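You operate a simulated robot arm through the tools that you are given. There is no shell and no other tool.

You run a simulated robot arm. Do the job below in one go: nothing can be reset, and whatever is moved stays where it is left.

Task
Pack the slim beige book and the white pad in the orange-striped carton and fold it shut.
Fine: slide it close up to the yellow slider, blue knob turned till the grey bar is snug, before packing; pad on the book; the yellow slider, books and cartons sliders, other carton, books and pads stay.

It is judged by the outcome, as a careful person would: the job done as asked, and still so three seconds after it is handed in. It fails if anything else is knocked over, pushed out of place, dropped, spilled or broken. Flat cloth is picked up by pressing the open fingertips on it (5 to 10 N) and closing them slowly along it; thin cloth reads only 2 to 8 mm in the jaws.

Robot
A 7-joint arm with a two-finger parallel gripper, fixed in place. Base frame: the origin is on the floor under the middle of its stand, x ahead of it, y to its left, z up. Lengths are in m, angles in degrees, forces in N, time in s.
It reaches about 1.247 m from its shoulder. Its first joint turns from -132.0 to 132.0 degrees. Payload 3.91 kg.
The TCP is the grasp point between the finger pads, 0.03 m short of the fingertips. In the tool frame z runs along the fingers and y along their closing line. The gripper opens to 0.11 m. The fingers are 0.02 m wide and 0.01 m thick; the gripper's body (0.048 by 0.112 m) begins 0.055 m behind the TCP.
Orientation is that of the tool frame in the base frame, as a unit quaternion [x, y, z, w]. With the fingers straight down and closing along the base's y, the tool's x points along the base's -x, its y along +y and its z along -z.

Tools
- The arm moves only by the tool move_arm. Its argument "targets" is a list of rows, each an object (a shift or turn left out is 0, a gripper value left out holds the last) with "rotation": the turn, a rotation vector about the tool's x, y, z in degrees, a list of three; "dp": the shift along the tool's x, y, z in m, a list of three; "fingers": the opening, from 0 (shut) to 1 (fully open). In form: [{"rotation": [wx, wy, wz], "dp": [x, y, z], "fingers": fingers}, ...]. A call has 1 to 20 rows; each row is the pose to reach, as a shift and turn from the pose commanded when the call began, along the tool's axes at that moment. A row lasts 0.2 s, in which the tool goes at most 0.05 m and 8.6 degrees; a call with a longer step from one row to the next is refused whole, and so is a gripper value outside its range. A pose out of reach is approached as far as the arm can. The call stops where the force on the tool passes 40 N (or 10 N more than at its start, if that is more) or the arm is blocked; 0.2 s more then pass. Each finger travels about 0.108 m/s and halts on what it meets, pressing with about 28 N; the grip force reading is that of the motor and also rises with nothing between the fingers. The clock runs only during rows and for 0.2 s after the last one: add rows that repeat a pose to give the fingers time. It gives the time, the measured TCP pose, the force on the tool (base axes), the opening and the grip force at its end, in the units of the frame above (readings bear some noise), with the torque about the TCP (base axes, N m) and any sound that the robot's microphone picked up.
- Cameras (640 x 400 px; columns grow to the right, rows downward): "scene" is fixed at [0.407, -0.4995, 1.6559]; the picture's right is [0.99, -0.16, 0.00], its down [-0.08, -0.50, -0.86] and it looks along [0.14, 0.85, -0.50] (base axes); focal length 342 px, centre (320, 200). "wrist" rides on the gripper at [0.072, 0.017, -0.103] in the tool frame; the picture's right is [-0.23, 0.97, 0.00], its down [-0.76, -0.18, -0.62] and it looks along [-0.61, -0.14, 0.78] (tool axes); focal length 222 px, centre (320, 200). There is no depth. A picture from a camera that has moved, and an enlarged one, comes with that camera's place and axes in the base frame and with its lens. The place of the scene camera against the robot may be out by one fixed shift of up to 0.025 m in any direction.
- camera(camera): a new picture of that camera. No time passes.
- zoom(camera, box): a new picture of the part [left, top, right, bottom] of that camera's present view, enlarged. No time passes.
- close_job(): hands the job in; it is judged then, once.

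Places have to be worked out from the pictures, the camera data and where the tool is seen. Open the gripper and draw the arm clear of the work before you hand the job in, unless the task says otherwise.

The tools are called after "Request:" as a command line: name --argument value ..., lists and objects as JSON in quotes. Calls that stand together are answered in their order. move_arm: Moves the arm, as the interface text tells. Its arguments: {"type":"object","properties":{"targets":{"type":"array"}},"required":["targets"]} The other tools are called the same way: camera (camera) takes a picture; zoom (camera, box) takes an enlarged picture of a part of a camera's view; close_job () hands the job in.

At the start:

```text
time_s: 0.0
tool_pos: [0.2124, 0.5441, 1.18]
tcp_rot: [0.0, 1.0, 0.0, 0.0]
force: [-0.6, -0.3, 0.1]
moment: [0.0, 0.02, 0.02]
gripper_width: 0.1101
grasp_force: 0.1
```

scene: 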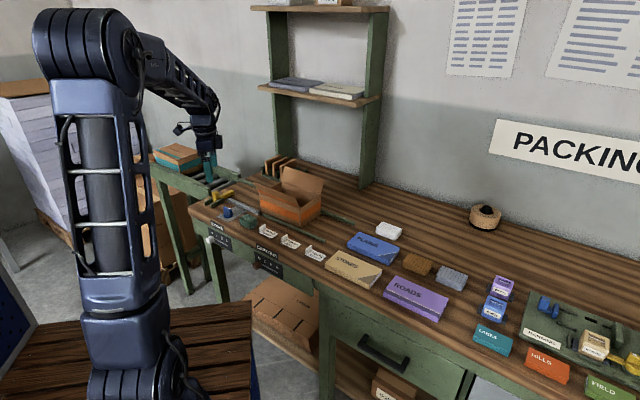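
wrist: 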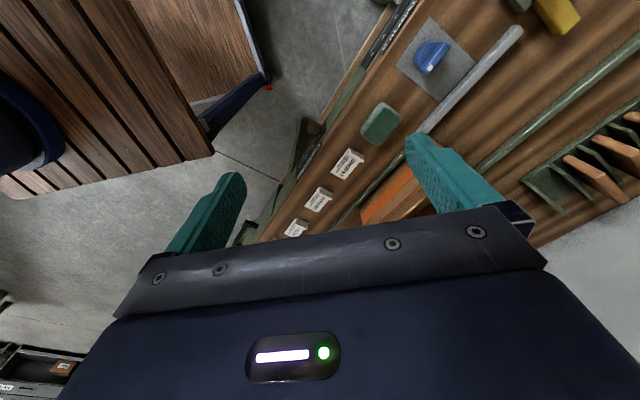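

I'll start by looking closely at the scene to identify the carton, the sliders, the knob, the books and the pads.

Request:
zoom --camera "scene" --box '[180, 130, 340, 230]'

Request:
zoom --camera "scene" --box '[310, 200, 470, 300]'

Request:
zoom --camera "scene" --box '[460, 200, 640, 400]'

Request:
zoom --camera "scene" --box '[240, 0, 400, 100]'

Request:
camera --camera "wrist"

```text
4.00 times, centred on (260, 180) of scene
camera zoom: at [0.407, -0.4995, 1.6559], right [0.99, -0.16, 0.0], down [-0.08, -0.5, -0.86], along [0.14, 0.85, -0.5], focal length 1366 px, centre (560, 280)
```

zoom: 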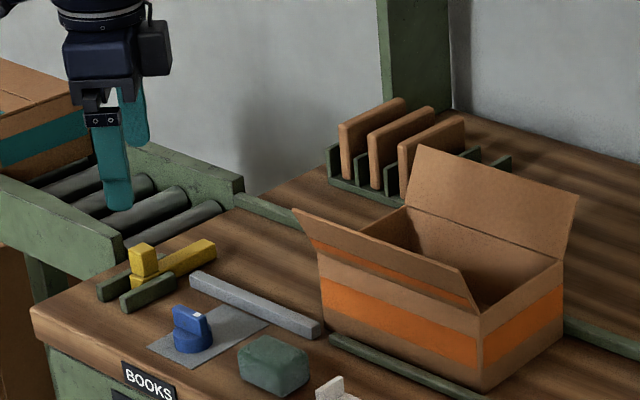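

```text
4.00 times, centred on (390, 250) of scene
camera zoom: at [0.407, -0.4995, 1.6559], right [0.99, -0.16, 0.0], down [-0.08, -0.5, -0.86], along [0.14, 0.85, -0.5], focal length 1366 px, centre (40, 0)
```

zoom: 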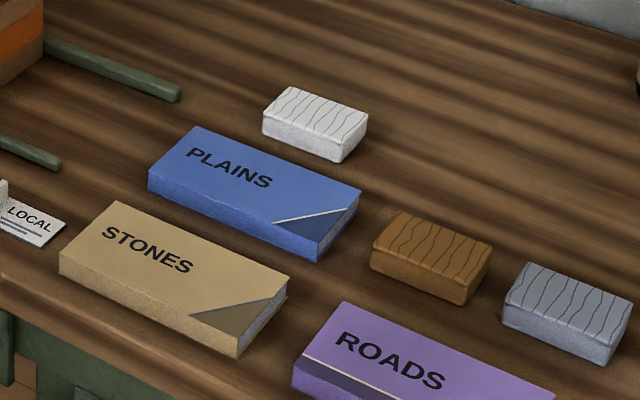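

```text
2.00 times, centred on (550, 300) of scene
camera zoom: at [0.407, -0.4995, 1.6559], right [0.99, -0.16, 0.0], down [-0.08, -0.5, -0.86], along [0.14, 0.85, -0.5], focal length 683 px, centre (-140, 0)
```

zoom: 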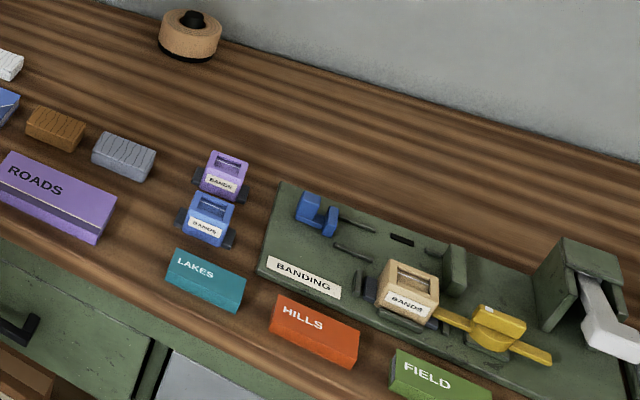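

```text
4.00 times, centred on (320, 50) of scene
camera zoom: at [0.407, -0.4995, 1.6559], right [0.99, -0.16, 0.0], down [-0.08, -0.5, -0.86], along [0.14, 0.85, -0.5], focal length 1366 px, centre (320, 800)
```

zoom: 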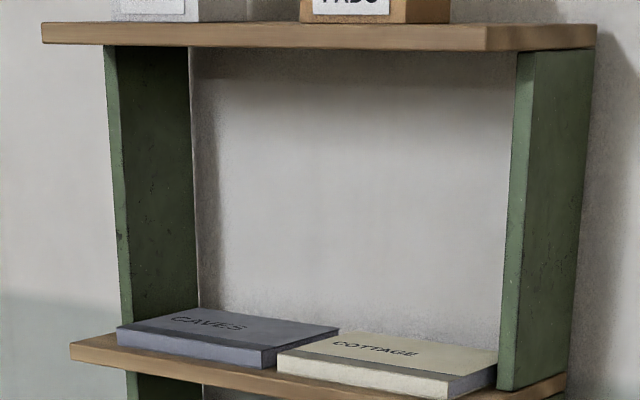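

```text
taken
camera wrist: at [0.1402, 0.5595, 1.2834], right [0.23, 0.97, 0.0], down [0.76, -0.18, 0.62], along [0.61, -0.14, -0.78], focal length 222 px, centre (320, 200)
```

wrist: 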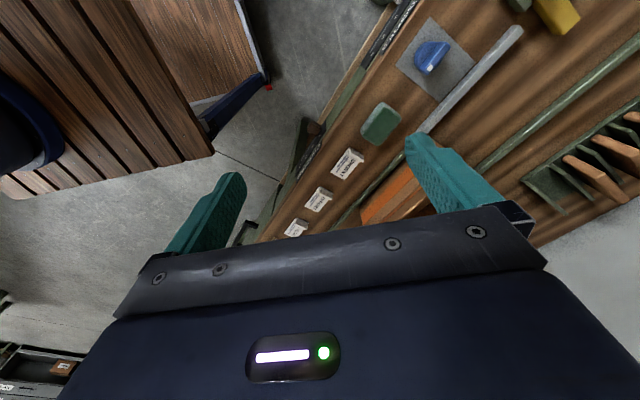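

The layout: the open orange-striped carton sits between green rails, with the grey bar, blue knob and yellow stop to its left. STONES looks beige on the table, but COTTAGE on the shelf is cream too, so I need closer views. I'll turn the wrist to face the table and survey it from higher up.

Request:
move_arm --targets '[{"rotation": [0, 0, -7.5], "dp": [-0.023, -0.024, -0.012]}, {"rotation": [0, 0, -15], "dp": [-0.046, -0.048, -0.024]}, {"rotation": [0, 0, -22.5], "dp": [-0.069, -0.072, -0.036]}, {"rotation": [0, 0, -30], "dp": [-0.092, -0.096, -0.048]}, {"rotation": [0, 0, -37.5], "dp": [-0.115, -0.12, -0.06]}, {"rotation": [0, 0, -45], "dp": [-0.1376, -0.144, -0.07]}]'

Request:
camera --camera "wrist"

Request:
camera --camera "scene"

```text
time_s: 1.4
tool_pos: [0.3514, 0.4018, 1.2496]
tcp_rot: [-0.385, 0.923, -0.001, 0.0]
force: [0.2, -0.2, 0.6]
moment: [-0.01, -0.04, 0.01]
gripper_width: 0.1099
grasp_force: 0.2
```

```text
taken
camera wrist: at [0.288, 0.3614, 1.3541], right [-0.53, 0.85, 0.0], down [0.66, 0.42, 0.62], along [0.53, 0.33, -0.78], focal length 222 px, centre (320, 200)
```

wrist: 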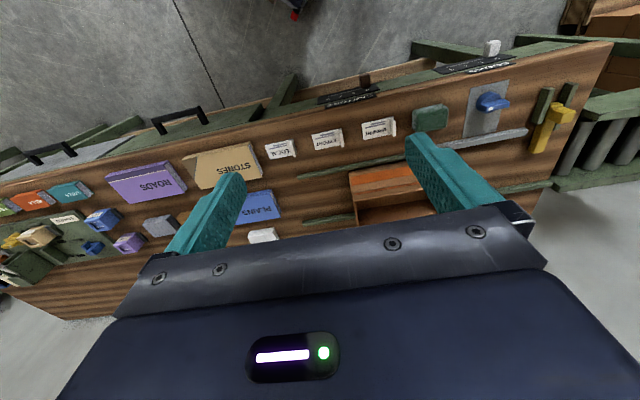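

```text
taken
```

scene: 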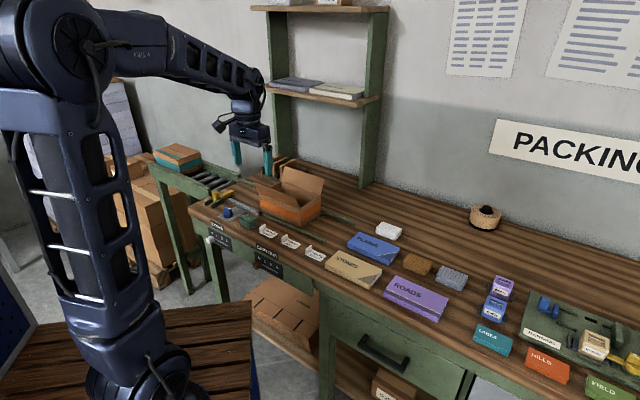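

The wrist view is upside-down (image top is near the robot). I'll enlarge the table parts in this view.

Request:
zoom --camera "wrist" --box '[410, 30, 610, 190]'

Request:
zoom --camera "wrist" --box '[250, 60, 430, 240]'

Request:
zoom --camera "wrist" --box '[90, 100, 310, 260]'

Request:
zoom --camera "scene" --box '[190, 180, 350, 280]'

Request:
zoom --camera "scene" --box '[320, 220, 480, 330]'

```text
2.50 times, centred on (510, 110) of wrist
camera zoom: at [0.288, 0.3614, 1.3541], right [-0.53, 0.85, 0.0], down [0.66, 0.42, 0.62], along [0.53, 0.33, -0.78], focal length 555 px, centre (-155, 425)
```

zoom: 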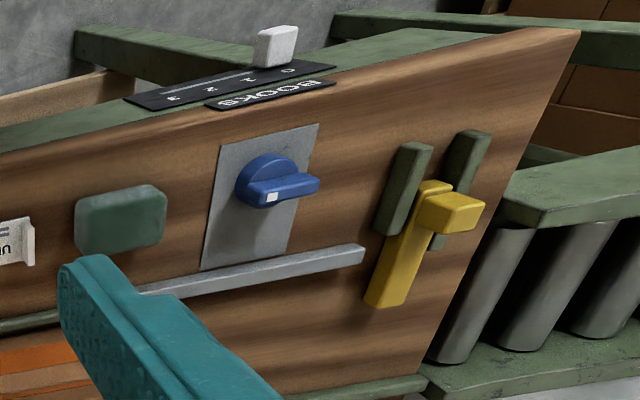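

```text
2.22 times, centred on (340, 150) of wrist
camera zoom: at [0.288, 0.3614, 1.3541], right [-0.53, 0.85, 0.0], down [0.66, 0.42, 0.62], along [0.53, 0.33, -0.78], focal length 494 px, centre (276, 311)
```

zoom: 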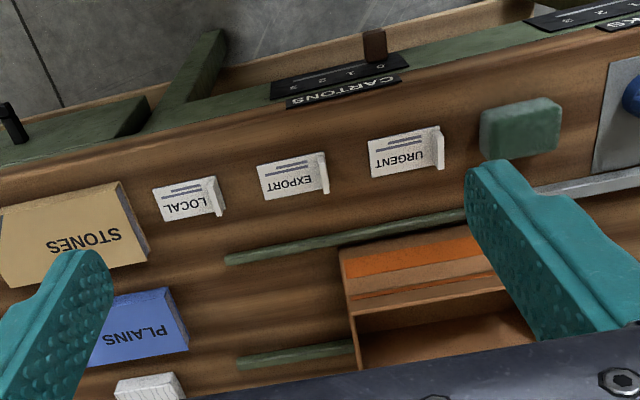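

```text
2.50 times, centred on (200, 180) of wrist
camera zoom: at [0.288, 0.3614, 1.3541], right [-0.53, 0.85, 0.0], down [0.66, 0.42, 0.62], along [0.53, 0.33, -0.78], focal length 555 px, centre (620, 250)
```

zoom: 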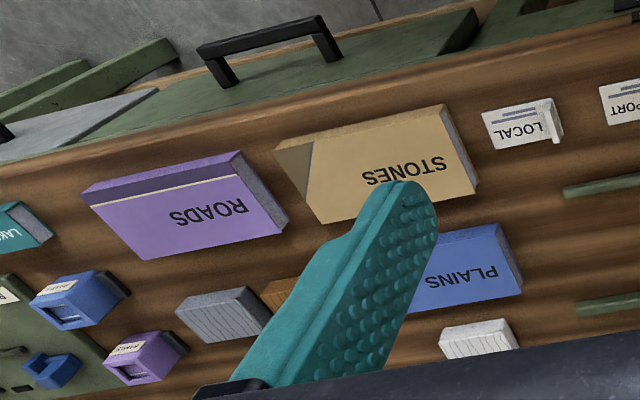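

```text
4.00 times, centred on (270, 230) of scene
camera zoom: at [0.407, -0.4995, 1.6559], right [0.99, -0.16, 0.0], down [-0.08, -0.5, -0.86], along [0.14, 0.85, -0.5], focal length 1366 px, centre (520, 80)
```

zoom: 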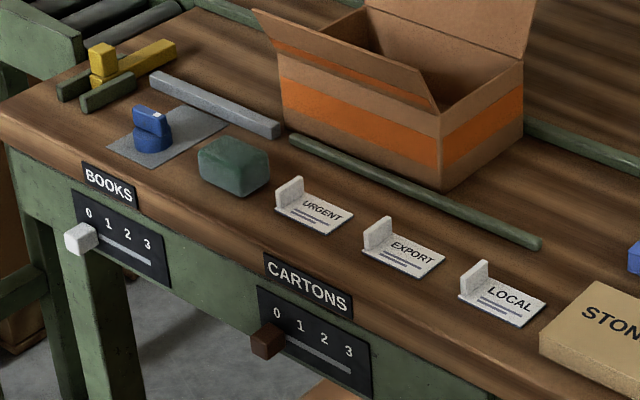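

```text
3.64 times, centred on (400, 275) of scene
camera zoom: at [0.407, -0.4995, 1.6559], right [0.99, -0.16, 0.0], down [-0.08, -0.5, -0.86], along [0.14, 0.85, -0.5], focal length 1242 px, centre (29, -73)
```

zoom: 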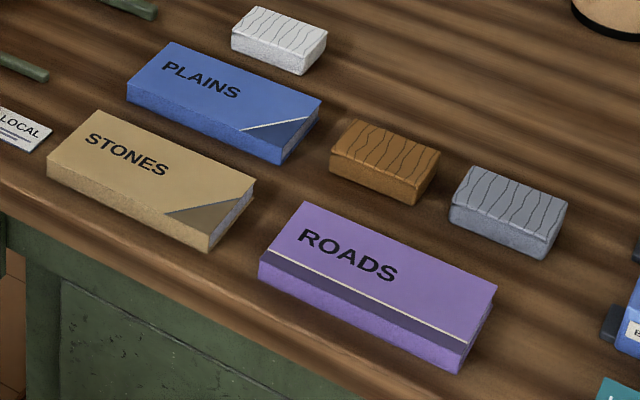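

STONES is the beige book on the table; I still want to check the rack of panels behind the carton and the shelf before deciding. I'll yaw left and tilt up to see them.

Request:
move_arm --targets '[{"rotation": [0, 0, -8]}, {"rotation": [0, 0, -16]}, {"rotation": [0, 0, -24]}]'

Request:
move_arm --targets '[{"rotation": [0, -8, 0]}, {"rotation": [0, -16, 0]}, {"rotation": [0, -24, 0]}, {"rotation": [0, -32, 0]}, {"rotation": [0, -40, 0]}]'

Request:
camera --camera "wrist"

```text
time_s: 2.2
tool_pos: [0.3498, 0.4008, 1.2497]
tcp_rot: [-0.567, 0.824, 0.0, 0.0]
force: [-0.3, 0.0, 0.8]
moment: [0.0, 0.01, 0.0]
gripper_width: 0.1104
grasp_force: 0.1
```

```text
time_s: 3.4
tool_pos: [0.3503, 0.4001, 1.2503]
tcp_rot: [-0.532, 0.774, 0.195, 0.283]
force: [-0.3, 0.1, 0.6]
moment: [-0.02, 0.04, 0.01]
gripper_width: 0.11
grasp_force: 0.1
```

```text
taken
camera wrist: at [0.2907, 0.2913, 1.2827], right [-0.85, 0.51, 0.15], down [0.23, 0.11, 0.97], along [0.48, 0.85, -0.21], focal length 222 px, centre (320, 200)
```

wrist: 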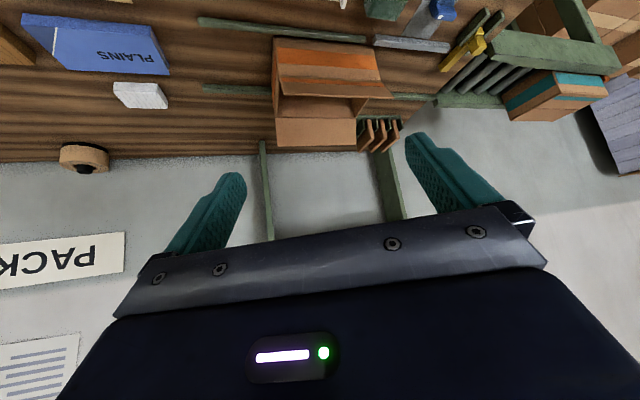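

The rack is visible now behind the carton. Enlarging it along with the carton.

Request:
zoom --camera "wrist" --box '[190, 0, 450, 170]'

Request:
zoom --camera "wrist" --box '[340, 90, 420, 160]'

Request:
zoom --camera "scene" --box '[255, 70, 375, 110]'

```text
2.35 times, centred on (320, 85) of wrist
camera zoom: at [0.2907, 0.2913, 1.2827], right [-0.85, 0.51, 0.15], down [0.23, 0.11, 0.97], along [0.48, 0.85, -0.21], focal length 523 px, centre (320, 471)
```

zoom: 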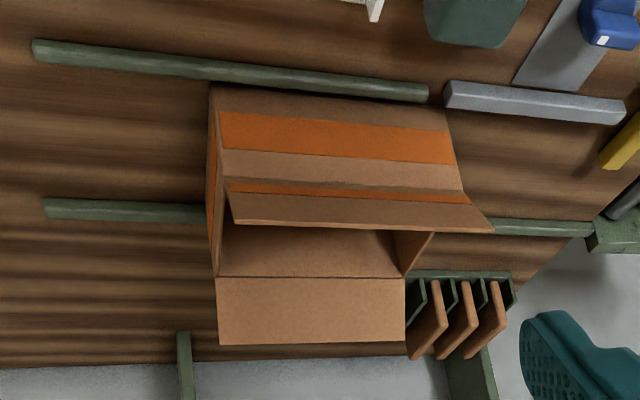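

```text
5.71 times, centred on (380, 125) of wrist
camera zoom: at [0.2907, 0.2913, 1.2827], right [-0.85, 0.51, 0.15], down [0.23, 0.11, 0.97], along [0.48, 0.85, -0.21], focal length 1269 px, centre (-23, 629)
```

zoom: 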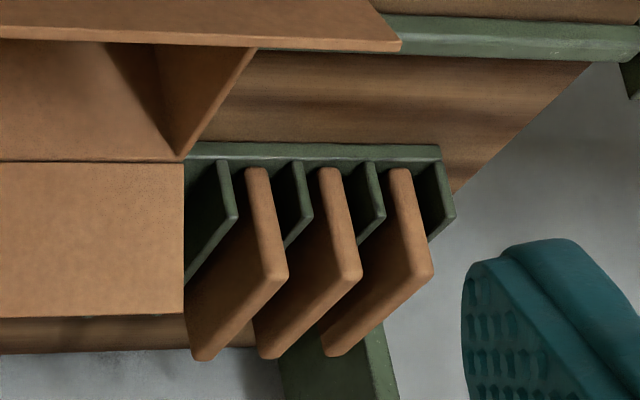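

```text
5.33 times, centred on (315, 90) of scene
camera zoom: at [0.407, -0.4995, 1.6559], right [0.99, -0.16, 0.0], down [-0.08, -0.5, -0.86], along [0.14, 0.85, -0.5], focal length 1821 px, centre (347, 787)
```

zoom: 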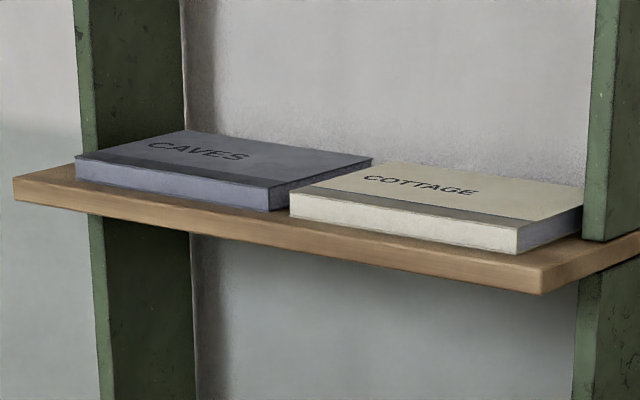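

Nothing else there is a beige book, so STONES is the target. I'll level the tool again, then move over the left end of the table to measure the carton, bar, knob and yellow slider.

Request:
move_arm --targets '[{"rotation": [0, 8, 0]}, {"rotation": [0, 16, 0]}, {"rotation": [0, 24, 0]}, {"rotation": [0, 32, 0]}, {"rotation": [0, 40, 0]}]'

Request:
move_arm --targets '[{"rotation": [0, 0, 2.8], "dp": [-0.035, 0.03, 0.008]}, {"rotation": [0, 0, 5.5], "dp": [-0.07, 0.06, 0.016]}, {"rotation": [0, 0, 8.3], "dp": [-0.105, 0.09, 0.024]}, {"rotation": [0, 0, 11], "dp": [-0.14, 0.12, 0.032]}, {"rotation": [0, 0, 11], "dp": [-0.175, 0.15, 0.04]}, {"rotation": [0, 0, 11], "dp": [-0.21, 0.18, 0.05]}, {"rotation": [0, 0, 11], "dp": [-0.25, 0.205, 0.05]}]'

Request:
camera --camera "wrist"

Request:
camera --camera "scene"

```text
time_s: 4.6
tool_pos: [0.351, 0.3999, 1.2504]
tcp_rot: [-0.566, 0.824, -0.001, -0.001]
force: [-0.3, 0.3, 0.7]
moment: [0.02, -0.02, 0.0]
gripper_width: 0.11
grasp_force: 0.1
```

```text
time_s: 6.2
tool_pos: [0.249, 0.7077, 1.1977]
tcp_rot: [-0.485, 0.874, 0.0, 0.001]
force: [0.7, -1.2, 0.2]
moment: [0.02, 0.04, 0.01]
gripper_width: 0.11
grasp_force: 0.0
```

```text
taken
camera wrist: at [0.1965, 0.6534, 1.3027], right [-0.7, 0.71, 0.0], down [0.55, 0.55, 0.62], along [0.44, 0.44, -0.78], focal length 222 px, centre (320, 200)
```

wrist: 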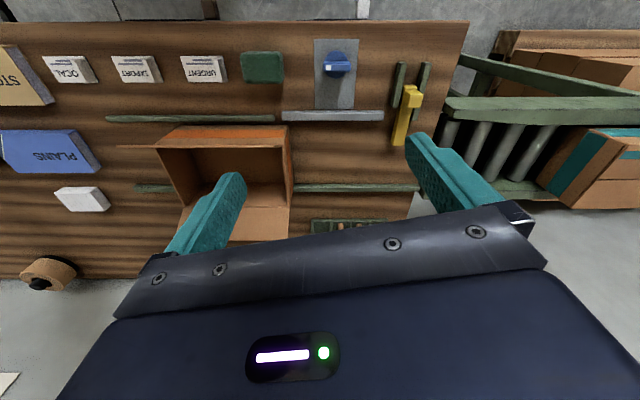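

```text
taken
```

scene: 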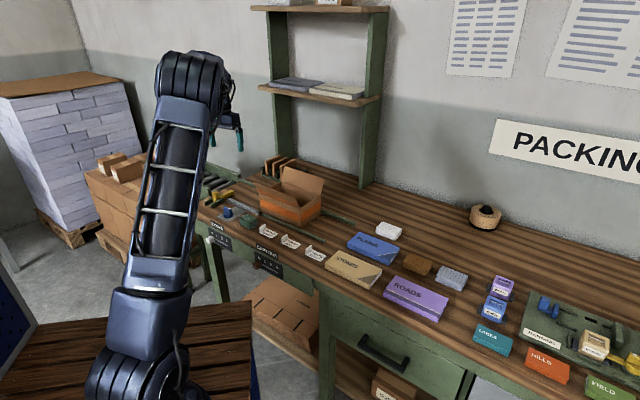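

The view is now nearly square with the table (its long axis runs at about 135°). I'll enlarge to measure the parts.

Request:
zoom --camera "wrist" --box '[230, 20, 470, 170]'

Request:
zoom --camera "wrist" --box '[100, 90, 340, 240]'

Request:
zoom --camera "wrist" --box '[0, 30, 240, 220]'

```text
2.67 times, centred on (350, 95) of wrist
camera zoom: at [0.1965, 0.6534, 1.3027], right [-0.7, 0.71, 0.0], down [0.55, 0.55, 0.62], along [0.44, 0.44, -0.78], focal length 592 px, centre (240, 480)
```

zoom: 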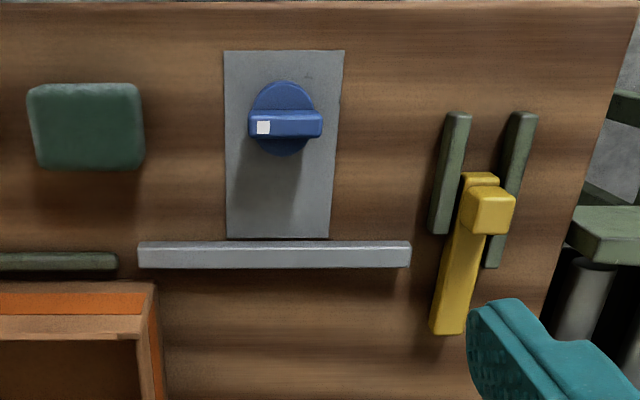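

```text
2.67 times, centred on (220, 165) of wrist
camera zoom: at [0.1965, 0.6534, 1.3027], right [-0.7, 0.71, 0.0], down [0.55, 0.55, 0.62], along [0.44, 0.44, -0.78], focal length 592 px, centre (587, 293)
```

zoom: 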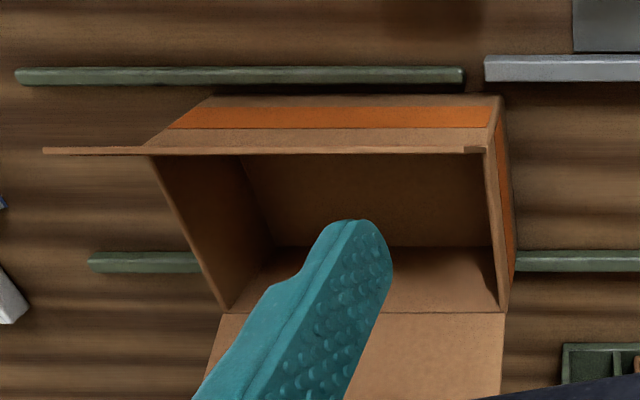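

```text
2.11 times, centred on (120, 125) of wrist
camera zoom: at [0.1965, 0.6534, 1.3027], right [-0.7, 0.71, 0.0], down [0.55, 0.55, 0.62], along [0.44, 0.44, -0.78], focal length 468 px, centre (741, 358)
```

zoom: 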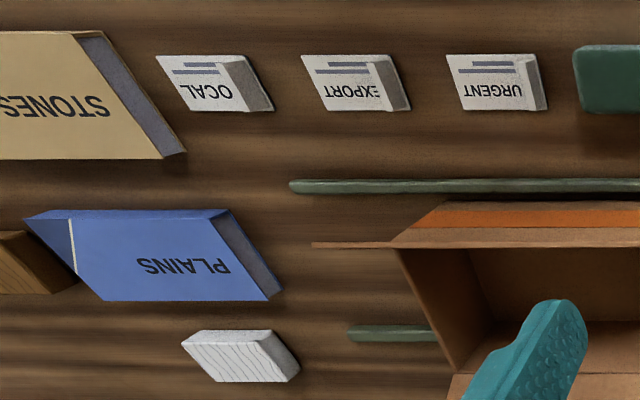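

Triangulating the wrist views puts the table top at z≈0.878. In a table frame with l to the left (heading 135°) and b to the back (heading 45°):

| Item | l | b | Notes |
|---|---|---|---|
| Carton | 0.049–0.261 | 0.759–0.893 | 0.083 tall |
| Yellow slider face | ≈0.467 | – | – |
| Grey bar | 0.25–0.44 | ≈0.741 | 17 mm in front of the carton |

I'll move to the carton's right, with the fingers' closing line across the table, staying high.

Request:
move_arm --targets '[{"rotation": [0, 0, -7.7], "dp": [-0.0073, -0.035, 0], "fingers": 0.65}, {"rotation": [0, 0, -15.4], "dp": [-0.0145, -0.07, 0]}, {"rotation": [0, 0, -23.1], "dp": [-0.0218, -0.105, 0]}, {"rotation": [0, 0, -30.8], "dp": [-0.0291, -0.14, 0]}, {"rotation": [0, 0, -38.5], "dp": [-0.0364, -0.175, 0]}, {"rotation": [0, 0, -46.2], "dp": [-0.0436, -0.21, 0]}, {"rotation": [0, 0, -53.9], "dp": [-0.0509, -0.245, 0]}, {"rotation": [0, 0, -61.6], "dp": [-0.0582, -0.28, 0]}, {"rotation": [0, 0, -69.3], "dp": [-0.0654, -0.315, 0]}, {"rotation": [0, 0, -77], "dp": [-0.0727, -0.3497, 0]}, {"rotation": [0, 0, -77], "dp": [-0.0727, -0.3497, 0]}]'

Request:
camera --camera "wrist"

Request:
camera --camera "scene"

```text
time_s: 8.6
tool_pos: [0.5822, 0.583, 1.1992]
tcp_rot: [0.924, -0.382, 0.0, -0.001]
force: [-0.7, -0.1, -0.3]
moment: [0.01, -0.03, 0.01]
gripper_width: 0.0715
grasp_force: 0.0
```

```text
taken
camera wrist: at [0.6219, 0.517, 1.3032], right [-0.85, -0.53, 0.0], down [-0.41, 0.66, 0.62], along [-0.33, 0.53, -0.78], focal length 222 px, centre (320, 200)
```

wrist: 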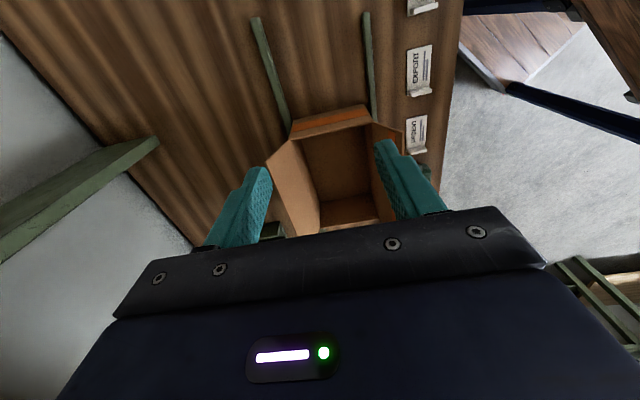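

```text
taken
```

scene: 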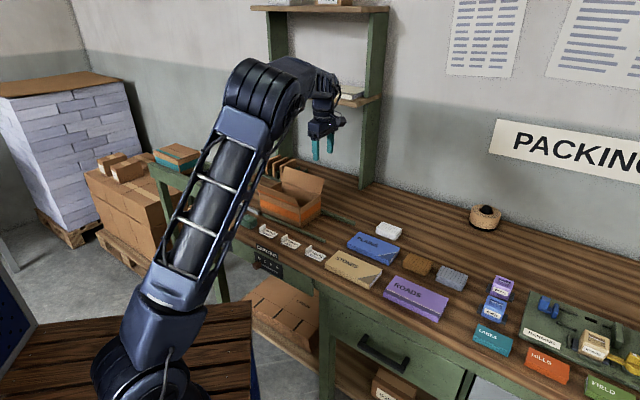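

The carton and rails are in view from its right end. I'll enlarge to confirm the carton's right end and the rail gap before descending.

Request:
zoom --camera "wrist" --box '[230, 0, 430, 125]'

Request:
zoom --camera "wrist" --box '[250, 90, 410, 240]'

```text
3.20 times, centred on (330, 62) of wrist
camera zoom: at [0.6219, 0.517, 1.3032], right [-0.85, -0.53, 0.0], down [-0.41, 0.66, 0.62], along [-0.33, 0.53, -0.78], focal length 711 px, centre (288, 640)
```

zoom: 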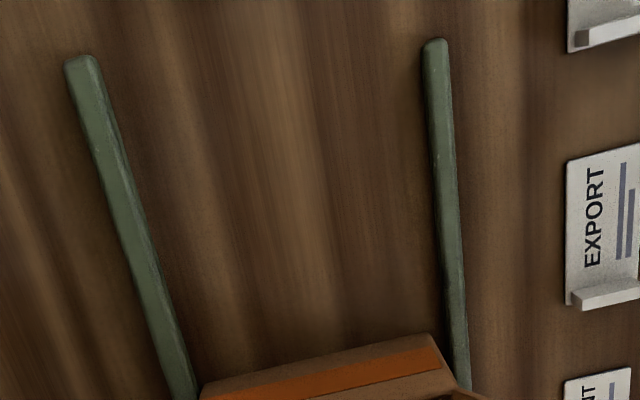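

```text
2.67 times, centred on (330, 165) of wrist
camera zoom: at [0.6219, 0.517, 1.3032], right [-0.85, -0.53, 0.0], down [-0.41, 0.66, 0.62], along [-0.33, 0.53, -0.78], focal length 592 px, centre (293, 293)
```

zoom: 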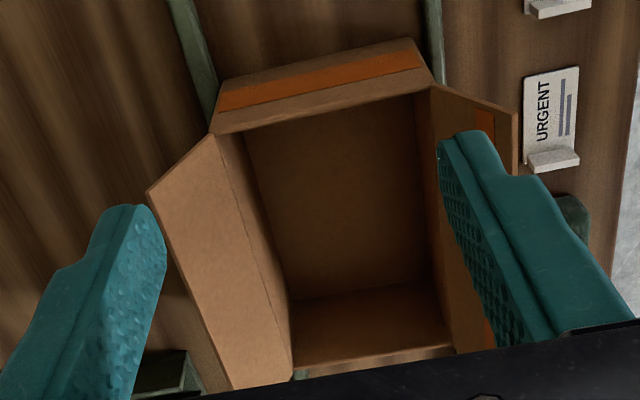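

The carton's right end is at l≈0.055 and spans b≈0.755–0.888, with clear table between the rails at l≈0. I'll descend there with the fingertips about 12 mm above the table.

Request:
move_arm --targets '[{"dp": [0, 0, 0.045]}, {"dp": [0, 0, 0.09]}, {"dp": [0, 0, 0.135]}, {"dp": [0, 0, 0.18]}, {"dp": [0, 0, 0.22]}, {"dp": [0, 0, 0.25]}, {"dp": [0, 0, 0.27]}, {"dp": [0, 0, 0.279]}]'

Request:
camera --camera "wrist"

Request:
zoom --camera "scene" --box '[190, 130, 390, 255]'

```text
time_s: 10.4
tool_pos: [0.5834, 0.5838, 0.9211]
tcp_rot: [0.924, -0.383, 0.001, 0.0]
force: [-0.5, 0.6, 1.2]
moment: [-0.03, 0.01, -0.02]
gripper_width: 0.0714
grasp_force: 0.1
```

```text
taken
camera wrist: at [0.6233, 0.5188, 1.0239], right [-0.85, -0.53, 0.0], down [-0.41, 0.66, 0.62], along [-0.33, 0.53, -0.78], focal length 222 px, centre (320, 200)
```

wrist: 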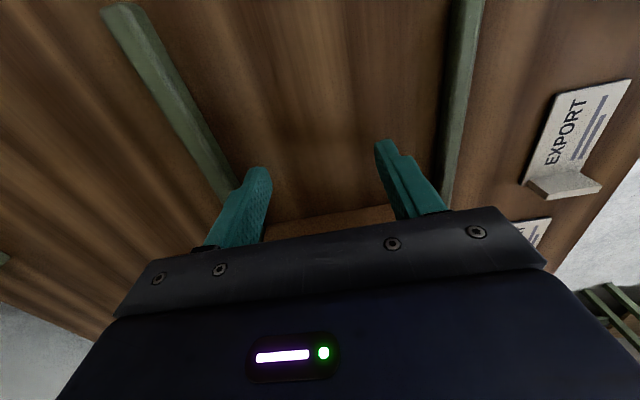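

```text
3.20 times, centred on (290, 192) of scene
camera zoom: at [0.407, -0.4995, 1.6559], right [0.99, -0.16, 0.0], down [-0.08, -0.5, -0.86], along [0.14, 0.85, -0.5], focal length 1093 px, centre (416, 224)
```

zoom: 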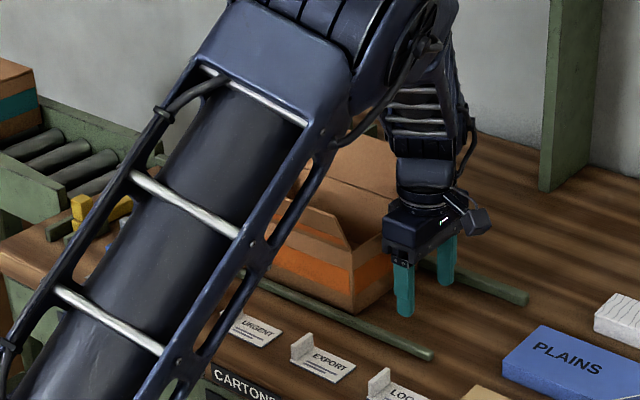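

The fingers straddle the push line, just right of the carton's end. I'll push left along the rails slowly, stopping well short of the yellow slider.

Request:
move_arm --targets '[{"dp": [-0.012, 0, 0]}, {"dp": [-0.024, 0, 0]}, {"dp": [-0.036, 0, 0]}, {"dp": [-0.048, 0, 0]}, {"dp": [-0.06, 0, 0]}, {"dp": [-0.072, 0, 0]}, {"dp": [-0.084, 0, 0]}, {"dp": [-0.096, 0, 0]}, {"dp": [-0.108, 0, 0]}, {"dp": [-0.12, 0, 0]}, {"dp": [-0.13, 0, 0]}, {"dp": [-0.14, 0, 0]}, {"dp": [-0.15, 0, 0]}, {"dp": [-0.16, 0, 0]}, {"dp": [-0.17, 0, 0]}, {"dp": [-0.18, 0, 0]}, {"dp": [-0.19, 0, 0]}, {"dp": [-0.2, 0, 0]}]'

Request:
camera --camera "wrist"

Request:
zoom --camera "scene" --box '[190, 130, 390, 255]'

```text
time_s: 14.2
tool_pos: [0.443, 0.7248, 0.9213]
tcp_rot: [0.924, -0.383, 0.0, -0.001]
force: [0.1, -0.4, 0.8]
moment: [0.04, 0.03, 0.0]
gripper_width: 0.0713
grasp_force: 0.1
```

```text
taken
camera wrist: at [0.4819, 0.6602, 1.0241], right [-0.85, -0.53, 0.0], down [-0.41, 0.66, 0.62], along [-0.33, 0.53, -0.78], focal length 222 px, centre (320, 200)
```

wrist: 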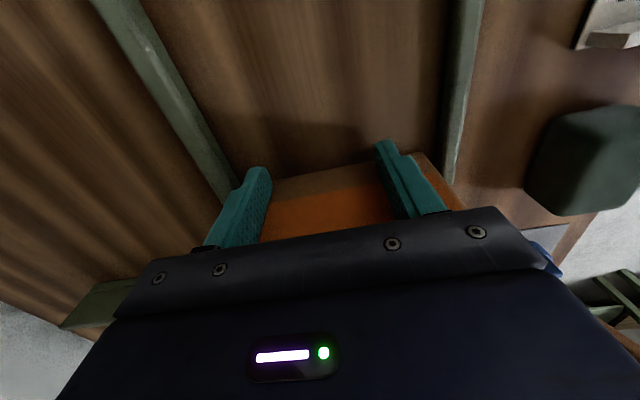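

```text
3.20 times, centred on (290, 192) of scene
camera zoom: at [0.407, -0.4995, 1.6559], right [0.99, -0.16, 0.0], down [-0.08, -0.5, -0.86], along [0.14, 0.85, -0.5], focal length 1093 px, centre (416, 224)
```

zoom: 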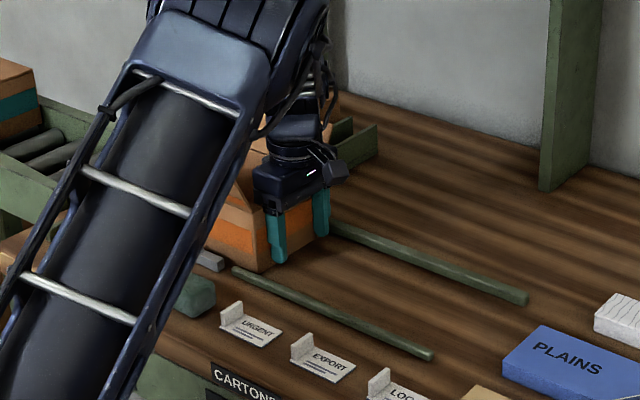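

The carton is riding with the fingers; the arm hides the gap to the slider. I'll push 25 mm more, still short of contact, then back off to look.

Request:
move_arm --targets '[{"dp": [-0.006, 0, 0]}, {"dp": [-0.012, 0, 0]}, {"dp": [-0.018, 0, 0]}, {"dp": [-0.025, 0, 0]}, {"dp": [-0.025, 0, 0]}]'

Request:
move_arm --targets '[{"dp": [0.02, 0, 0]}, {"dp": [0.06, 0, 0]}, {"dp": [0.08, 0, -0.04]}, {"dp": [0.08, 0, -0.085]}, {"dp": [0.08, 0, -0.13]}, {"dp": [0.08, 0, -0.175]}, {"dp": [0.08, 0, -0.22]}, {"dp": [0.08, 0, -0.265]}, {"dp": [0.08, 0, -0.28]}]'

Request:
camera --camera "wrist"

Request:
zoom --camera "scene" --box '[190, 130, 390, 255]'

```text
time_s: 15.4
tool_pos: [0.4243, 0.7424, 0.9208]
tcp_rot: [0.924, -0.383, 0.0, 0.0]
force: [-0.4, -0.8, 0.9]
moment: [0.0, 0.01, 0.0]
gripper_width: 0.0714
grasp_force: 0.0
```

```text
time_s: 17.4
tool_pos: [0.4822, 0.6858, 1.2024]
tcp_rot: [0.924, -0.382, 0.0, 0.0]
force: [0.3, 0.8, 0.1]
moment: [-0.02, -0.03, 0.0]
gripper_width: 0.0713
grasp_force: 0.1
```

```text
taken
camera wrist: at [0.5211, 0.6209, 1.3058], right [-0.85, -0.53, 0.0], down [-0.41, 0.66, 0.62], along [-0.33, 0.53, -0.78], focal length 222 px, centre (320, 200)
```

wrist: 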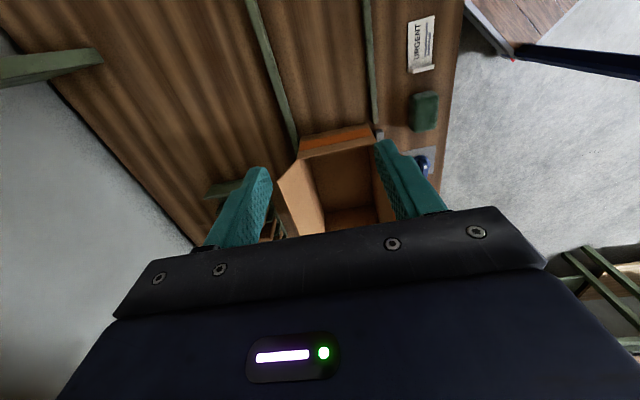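

```text
3.20 times, centred on (290, 192) of scene
camera zoom: at [0.407, -0.4995, 1.6559], right [0.99, -0.16, 0.0], down [-0.08, -0.5, -0.86], along [0.14, 0.85, -0.5], focal length 1093 px, centre (416, 224)
```

zoom: 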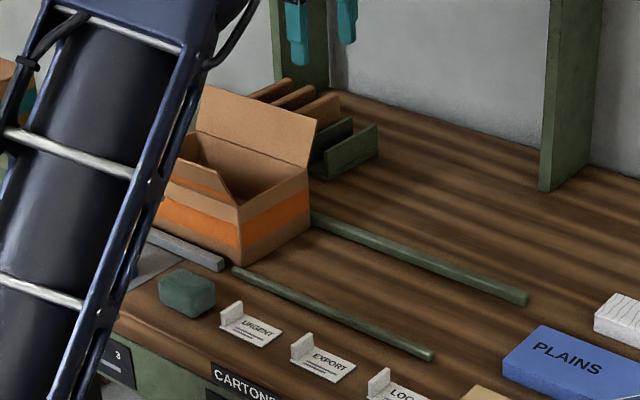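

The carton has moved near the slider. I'll go over the slider to view the gap from above.

Request:
move_arm --targets '[{"dp": [-0.045, 0.005, 0]}, {"dp": [-0.09, 0.01, 0]}, {"dp": [-0.135, 0.015, 0]}, {"dp": [-0.18, 0.02, 0]}, {"dp": [-0.225, 0.025, 0]}, {"dp": [-0.27, 0.03, 0]}, {"dp": [-0.31, 0.036, 0]}, {"dp": [-0.34, 0.036, 0]}]'

Request:
camera --camera "wrist"

Request:
zoom --camera "wrist" --box '[260, 0, 500, 150]'

```text
time_s: 19.2
tool_pos: [0.2156, 0.8951, 1.1992]
tcp_rot: [0.924, -0.383, 0.001, 0.0]
force: [0.1, -0.2, 0.9]
moment: [0.03, 0.05, 0.0]
gripper_width: 0.0714
grasp_force: 0.0
out of reach, approached as far as the arm can: row 8
```

```text
taken
camera wrist: at [0.2546, 0.8309, 1.3015], right [-0.85, -0.53, 0.0], down [-0.41, 0.66, 0.62], along [-0.33, 0.53, -0.78], focal length 222 px, centre (320, 200)
```

wrist: 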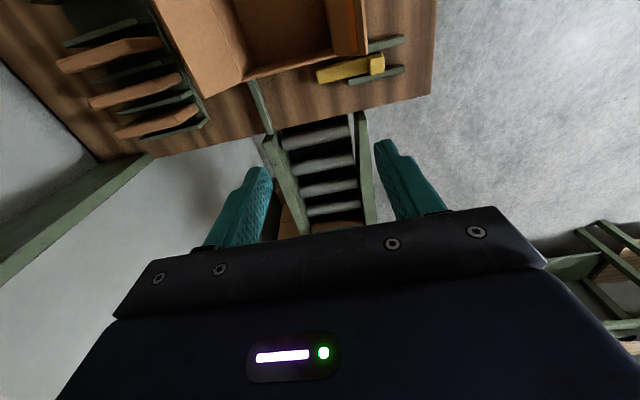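

```text
2.67 times, centred on (380, 75) of wrist
camera zoom: at [0.2546, 0.8309, 1.3015], right [-0.85, -0.53, 0.0], down [-0.41, 0.66, 0.62], along [-0.33, 0.53, -0.78], focal length 592 px, centre (160, 533)
```

zoom: 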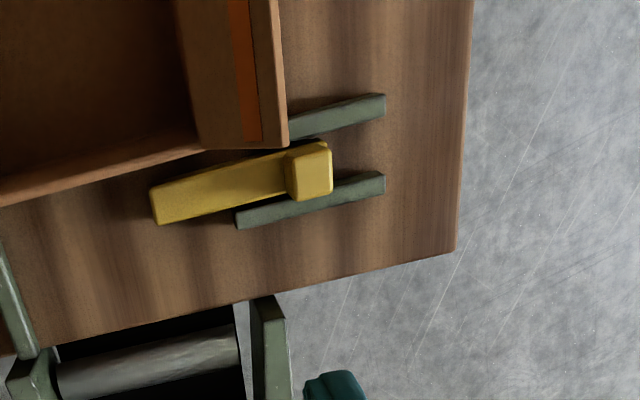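

Measured from above: the carton's left end is at l≈0.445 and square to the rails, and the yellow bar's face is at l≈0.467, a gap of about 22 mm. I'll return behind the carton to finish the push with force watching.

Request:
move_arm --targets '[{"dp": [0.045, -0.005, 0]}, {"dp": [0.09, -0.01, 0]}, {"dp": [0.135, -0.015, 0]}, {"dp": [0.18, -0.02, 0]}, {"dp": [0.225, -0.025, 0]}, {"dp": [0.27, -0.03, 0]}, {"dp": [0.31, -0.036, 0]}, {"dp": [0.35, -0.036, 0]}, {"dp": [0.35, -0.036, 0.045]}, {"dp": [0.35, -0.036, 0.09]}, {"dp": [0.35, -0.036, 0.135]}, {"dp": [0.35, -0.036, 0.18]}, {"dp": [0.35, -0.036, 0.225]}, {"dp": [0.35, -0.036, 0.26]}, {"dp": [0.35, -0.036, 0.278]}]'

Request:
move_arm --targets '[{"dp": [0, 0, 0]}]'

```text
time_s: 22.4
tool_pos: [0.4875, 0.674, 0.9206]
tcp_rot: [0.924, -0.383, -0.001, 0.0]
force: [-0.3, 0.1, 0.3]
moment: [0.03, 0.01, 0.02]
gripper_width: 0.0712
grasp_force: 0.0
```

```text
time_s: 22.8
tool_pos: [0.4877, 0.6748, 0.9203]
tcp_rot: [0.924, -0.382, 0.001, 0.001]
force: [-0.6, 0.1, 1.1]
moment: [0.0, 0.02, 0.01]
gripper_width: 0.0714
grasp_force: 0.0
```

TCP is at l≈0.132; the carton's end is 93 mm ahead. I'll advance to about 3 mm short of expected contact with the slider.

Request:
move_arm --targets '[{"dp": [-0.03, 0, 0]}, {"dp": [-0.06, 0, 0]}, {"dp": [-0.08, 0, 0]}, {"dp": [-0.088, 0, 0]}, {"dp": [-0.092, 0, 0]}, {"dp": [-0.096, 0, 0]}, {"dp": [-0.1, 0, 0]}, {"dp": [-0.104, 0, 0]}, {"dp": [-0.108, 0, 0]}, {"dp": [-0.111, 0, 0]}, {"dp": [-0.111, 0, 0]}]'

Request:
camera --camera "wrist"

Request:
camera --camera "scene"

```text
time_s: 25.2
tool_pos: [0.4093, 0.7528, 0.921]
tcp_rot: [0.924, -0.383, -0.001, 0.001]
force: [0.7, -1.2, 0.0]
moment: [0.04, 0.02, 0.06]
gripper_width: 0.0715
grasp_force: 0.3
```

```text
taken
camera wrist: at [0.4479, 0.6874, 1.0248], right [-0.85, -0.53, 0.0], down [-0.41, 0.66, 0.62], along [-0.33, 0.53, -0.78], focal length 222 px, centre (320, 200)
```

wrist: 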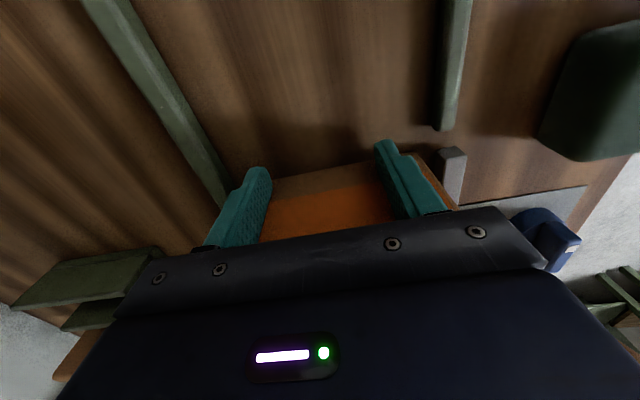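

```text
taken
```

scene: 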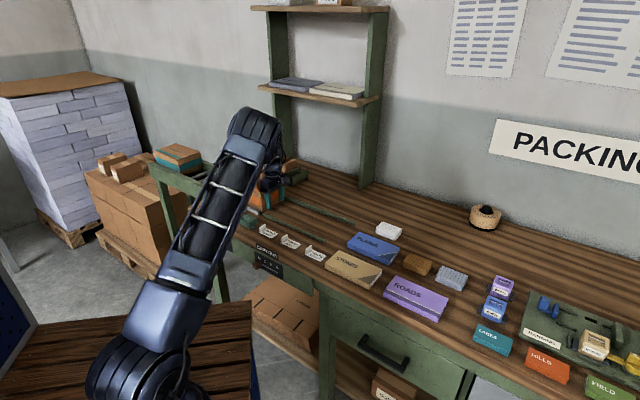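

There's about 1.3 N of sliding friction and the carton is about 3–4 mm from the slider. I'll advance in half-millimetre rows and check the force.

Request:
move_arm --targets '[{"dp": [-0.0007, 0, 0]}, {"dp": [-0.0014, 0, 0]}, {"dp": [-0.002, 0, 0]}]'

Request:
move_arm --targets '[{"dp": [-0.0005, 0, 0]}, {"dp": [-0.001, 0, 0]}]'

```text
time_s: 26.0
tool_pos: [0.4086, 0.7529, 0.9214]
tcp_rot: [0.923, -0.384, 0.0, 0.0]
force: [12.1, -13.1, 3.3]
moment: [0.25, 0.36, 0.6]
gripper_width: 0.0716
grasp_force: 0.0
```

```text
time_s: 26.6
tool_pos: [0.4086, 0.7523, 0.9223]
tcp_rot: [0.923, -0.384, 0.001, 0.0]
force: [28.6, -23.4, 9.4]
moment: [0.58, 0.81, 0.85]
gripper_width: 0.0718
grasp_force: 0.0
```

The force jumped to 37 N, so the carton is firmly against the slider. I'll back off at once, then look at it from above.

Request:
move_arm --targets '[{"dp": [0.003, 0, 0]}, {"dp": [0.01, 0, 0]}, {"dp": [0.04, 0, 0]}, {"dp": [0.06, 0, -0.04]}, {"dp": [0.06, 0, -0.085]}, {"dp": [0.06, 0, -0.13]}, {"dp": [0.06, 0, -0.175]}, {"dp": [0.06, 0, -0.22]}, {"dp": [0.06, 0, -0.265]}, {"dp": [0.06, 0, -0.28]}]'

Request:
camera --camera "scene"

```text
time_s: 28.8
tool_pos: [0.4478, 0.7117, 1.2012]
tcp_rot: [0.924, -0.383, 0.0, 0.0]
force: [-0.3, -0.4, -1.0]
moment: [-0.02, 0.0, 0.0]
gripper_width: 0.0714
grasp_force: 0.1
```

```text
taken
```

scene: 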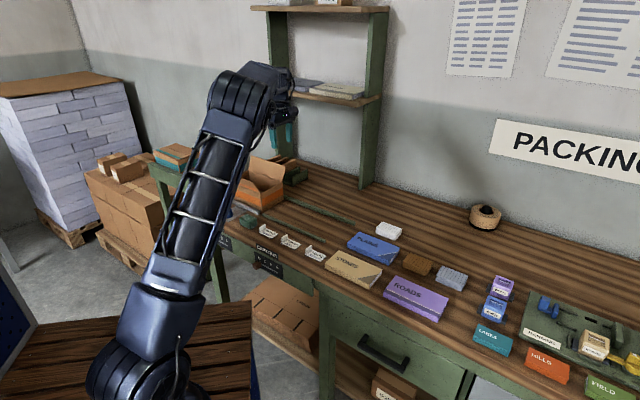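

Now I'll move over the bar and knob area to inspect the carton-to-slider contact and the bar gap.

Request:
move_arm --targets '[{"dp": [-0.04, 0.015, 0]}, {"dp": [-0.08, 0.03, 0]}, {"dp": [-0.12, 0.045, 0]}, {"dp": [-0.16, 0.06, 0]}, {"dp": [-0.2, 0.07, 0]}, {"dp": [-0.235, 0.08, 0]}, {"dp": [-0.235, 0.08, 0]}]'

Request:
camera --camera "wrist"

Request:
zoom --camera "wrist" --box '[280, 0, 520, 150]'

```text
time_s: 30.4
tool_pos: [0.2261, 0.82, 1.2007]
tcp_rot: [0.924, -0.383, -0.001, 0.0]
force: [0.2, 0.7, 1.1]
moment: [0.01, 0.0, 0.01]
gripper_width: 0.0714
grasp_force: 0.1
```

```text
taken
camera wrist: at [0.2649, 0.7549, 1.3046], right [-0.85, -0.53, 0.0], down [-0.41, 0.66, 0.62], along [-0.33, 0.53, -0.78], focal length 222 px, centre (320, 200)
```

wrist: 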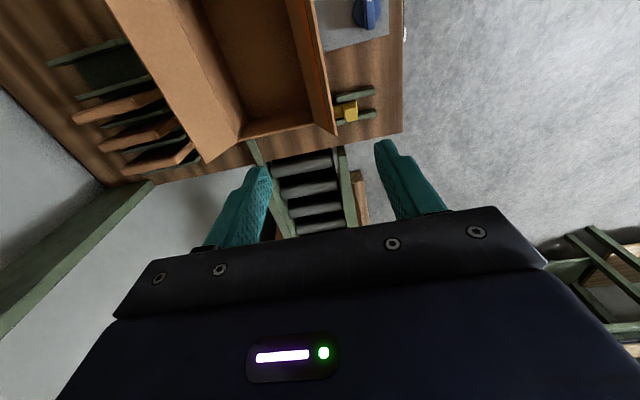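

```text
2.67 times, centred on (400, 75) of wrist
camera zoom: at [0.2649, 0.7549, 1.3046], right [-0.85, -0.53, 0.0], down [-0.41, 0.66, 0.62], along [-0.33, 0.53, -0.78], focal length 592 px, centre (107, 533)
```

zoom: 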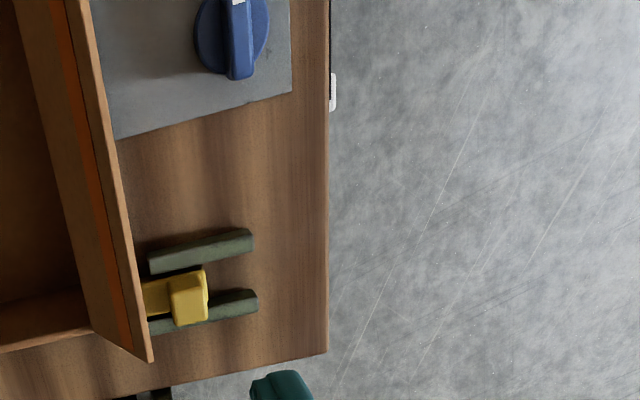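

The carton's left end now reads l≈0.466, matching the slider's face, so it's up against it. Next I'll drop lower and in front of the knob to measure its handle.

Request:
move_arm --targets '[{"dp": [0.005, 0.04, 0.01]}, {"dp": [0.01, 0.08, 0.03]}, {"dp": [0.015, 0.11, 0.065]}, {"dp": [0.02, 0.123, 0.105]}, {"dp": [0.02, 0.123, 0.14]}, {"dp": [0.02, 0.123, 0.14]}]'

Request:
camera --camera "wrist"

Request:
zoom --camera "wrist" --box '[200, 0, 440, 150]'

```text
time_s: 31.8
tool_pos: [0.1522, 0.7224, 1.0612]
tcp_rot: [0.924, -0.383, 0.001, 0.0]
force: [0.1, 0.0, 0.1]
moment: [0.02, -0.03, -0.04]
gripper_width: 0.0712
grasp_force: 0.0
```

```text
taken
camera wrist: at [0.1919, 0.6564, 1.1641], right [-0.85, -0.53, 0.0], down [-0.41, 0.66, 0.62], along [-0.33, 0.53, -0.78], focal length 222 px, centre (320, 200)
```

wrist: 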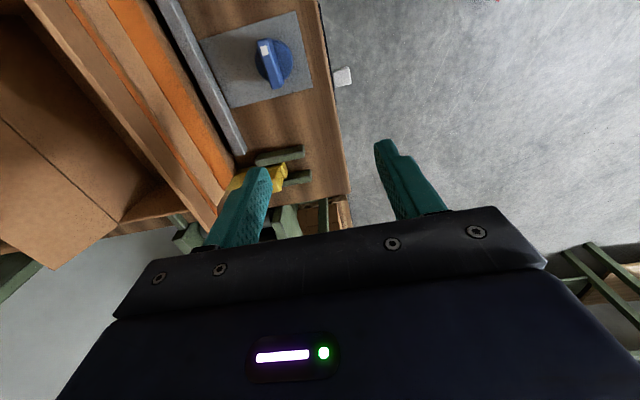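

```text
2.67 times, centred on (320, 75) of wrist
camera zoom: at [0.1919, 0.6564, 1.1641], right [-0.85, -0.53, 0.0], down [-0.41, 0.66, 0.62], along [-0.33, 0.53, -0.78], focal length 592 px, centre (320, 533)
```

zoom: 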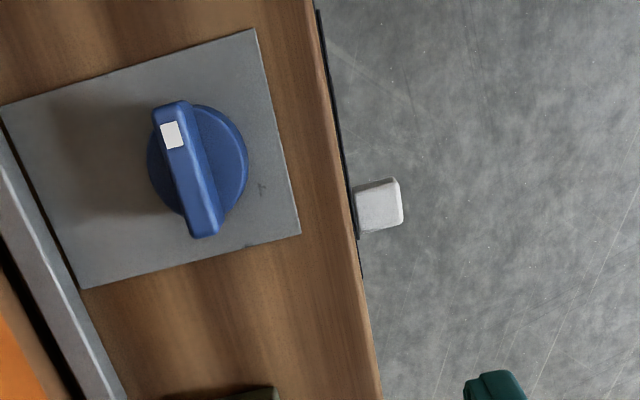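

The handle runs along the table axis, centred at about (0.2155, 0.706). It is 13 mm thick, with its top at z≈0.921 and the disc top near 0.898. I'll move over it and descend so the fingertips straddle the handle just above the disc.

Request:
move_arm --targets '[{"dp": [0.028, -0.017, 0]}, {"dp": [0.0564, -0.0332, 0]}, {"dp": [0.0564, -0.0332, 0.04]}, {"dp": [0.0564, -0.0332, 0.08]}, {"dp": [0.0564, -0.0332, 0.11]}, {"dp": [0.0564, -0.0332, 0.12]}, {"dp": [0.0564, -0.0332, 0.128]}, {"dp": [0.0564, -0.0332, 0.128]}]'

Request:
camera --camera "wrist"

Request:
camera --camera "scene"

```text
time_s: 33.6
tool_pos: [0.2165, 0.7053, 0.9331]
tcp_rot: [0.924, -0.383, 0.0, -0.001]
force: [0.3, 0.9, 0.2]
moment: [0.0, 0.0, 0.0]
gripper_width: 0.0718
grasp_force: 0.1
```

```text
taken
camera wrist: at [0.2555, 0.6403, 1.0367], right [-0.85, -0.53, 0.0], down [-0.41, 0.66, 0.62], along [-0.33, 0.53, -0.78], focal length 222 px, centre (320, 200)
```

wrist: 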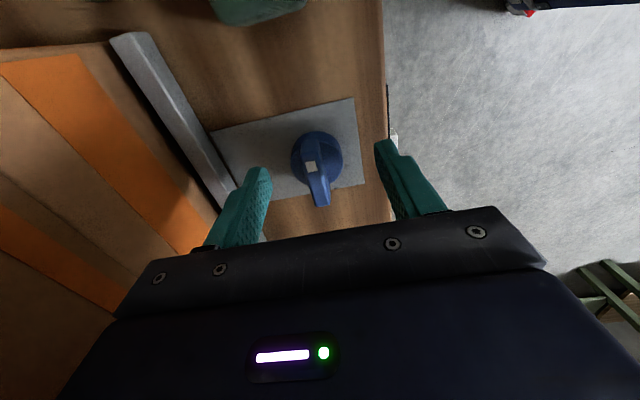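

```text
taken
```

scene: 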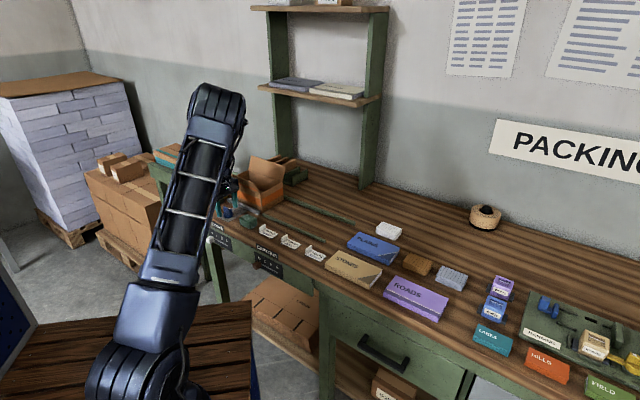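

The handle sits centred between the fingers. Closing on it.

Request:
move_arm --targets '[{"fingers": 0.3}, {"fingers": 0.05}, {"fingers": 0.0}, {"fingers": 0.0}]'

Request:
zoom --camera "wrist" --box '[80, 20, 400, 220]'

```text
time_s: 34.6
tool_pos: [0.219, 0.7073, 0.9328]
tcp_rot: [0.923, -0.384, 0.0, -0.002]
force: [1.2, 10.6, -9.3]
moment: [-0.14, 0.11, -0.07]
gripper_width: 0.012
grasp_force: 44.9
stopped in row 4: the force on the tool passed its limit at 41 N (the readings are from after the stop); the commanded pose is now the measured one
```

```text
2.00 times, centred on (240, 120) of wrist
camera zoom: at [0.2579, 0.6417, 1.0367], right [-0.85, -0.53, 0.0], down [-0.41, 0.66, 0.63], along [-0.33, 0.53, -0.78], focal length 444 px, centre (480, 360)
```

zoom: 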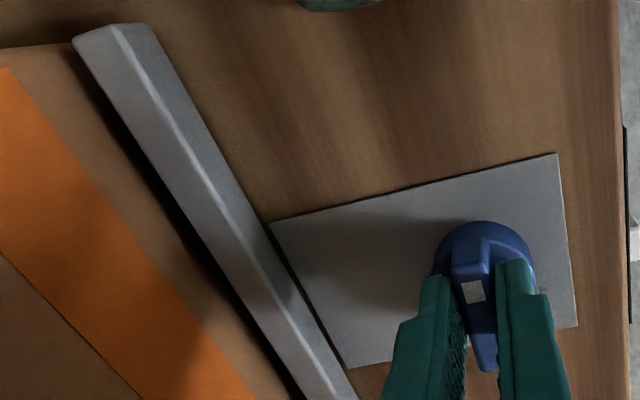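

The fingers hold the handle (12 mm) and the tool shifted about 3 mm to centre on it. I'll hold one row to let forces settle, then try a small turn.

Request:
move_arm --targets '[{"dp": [0, 0, 0]}, {"dp": [0, 0, 0]}]'

```text
time_s: 35.2
tool_pos: [0.2198, 0.7068, 0.9331]
tcp_rot: [0.923, -0.384, 0.0, -0.002]
force: [4.0, 14.2, -14.8]
moment: [0.9, 0.99, -0.06]
gripper_width: 0.0118
grasp_force: 45.0
```

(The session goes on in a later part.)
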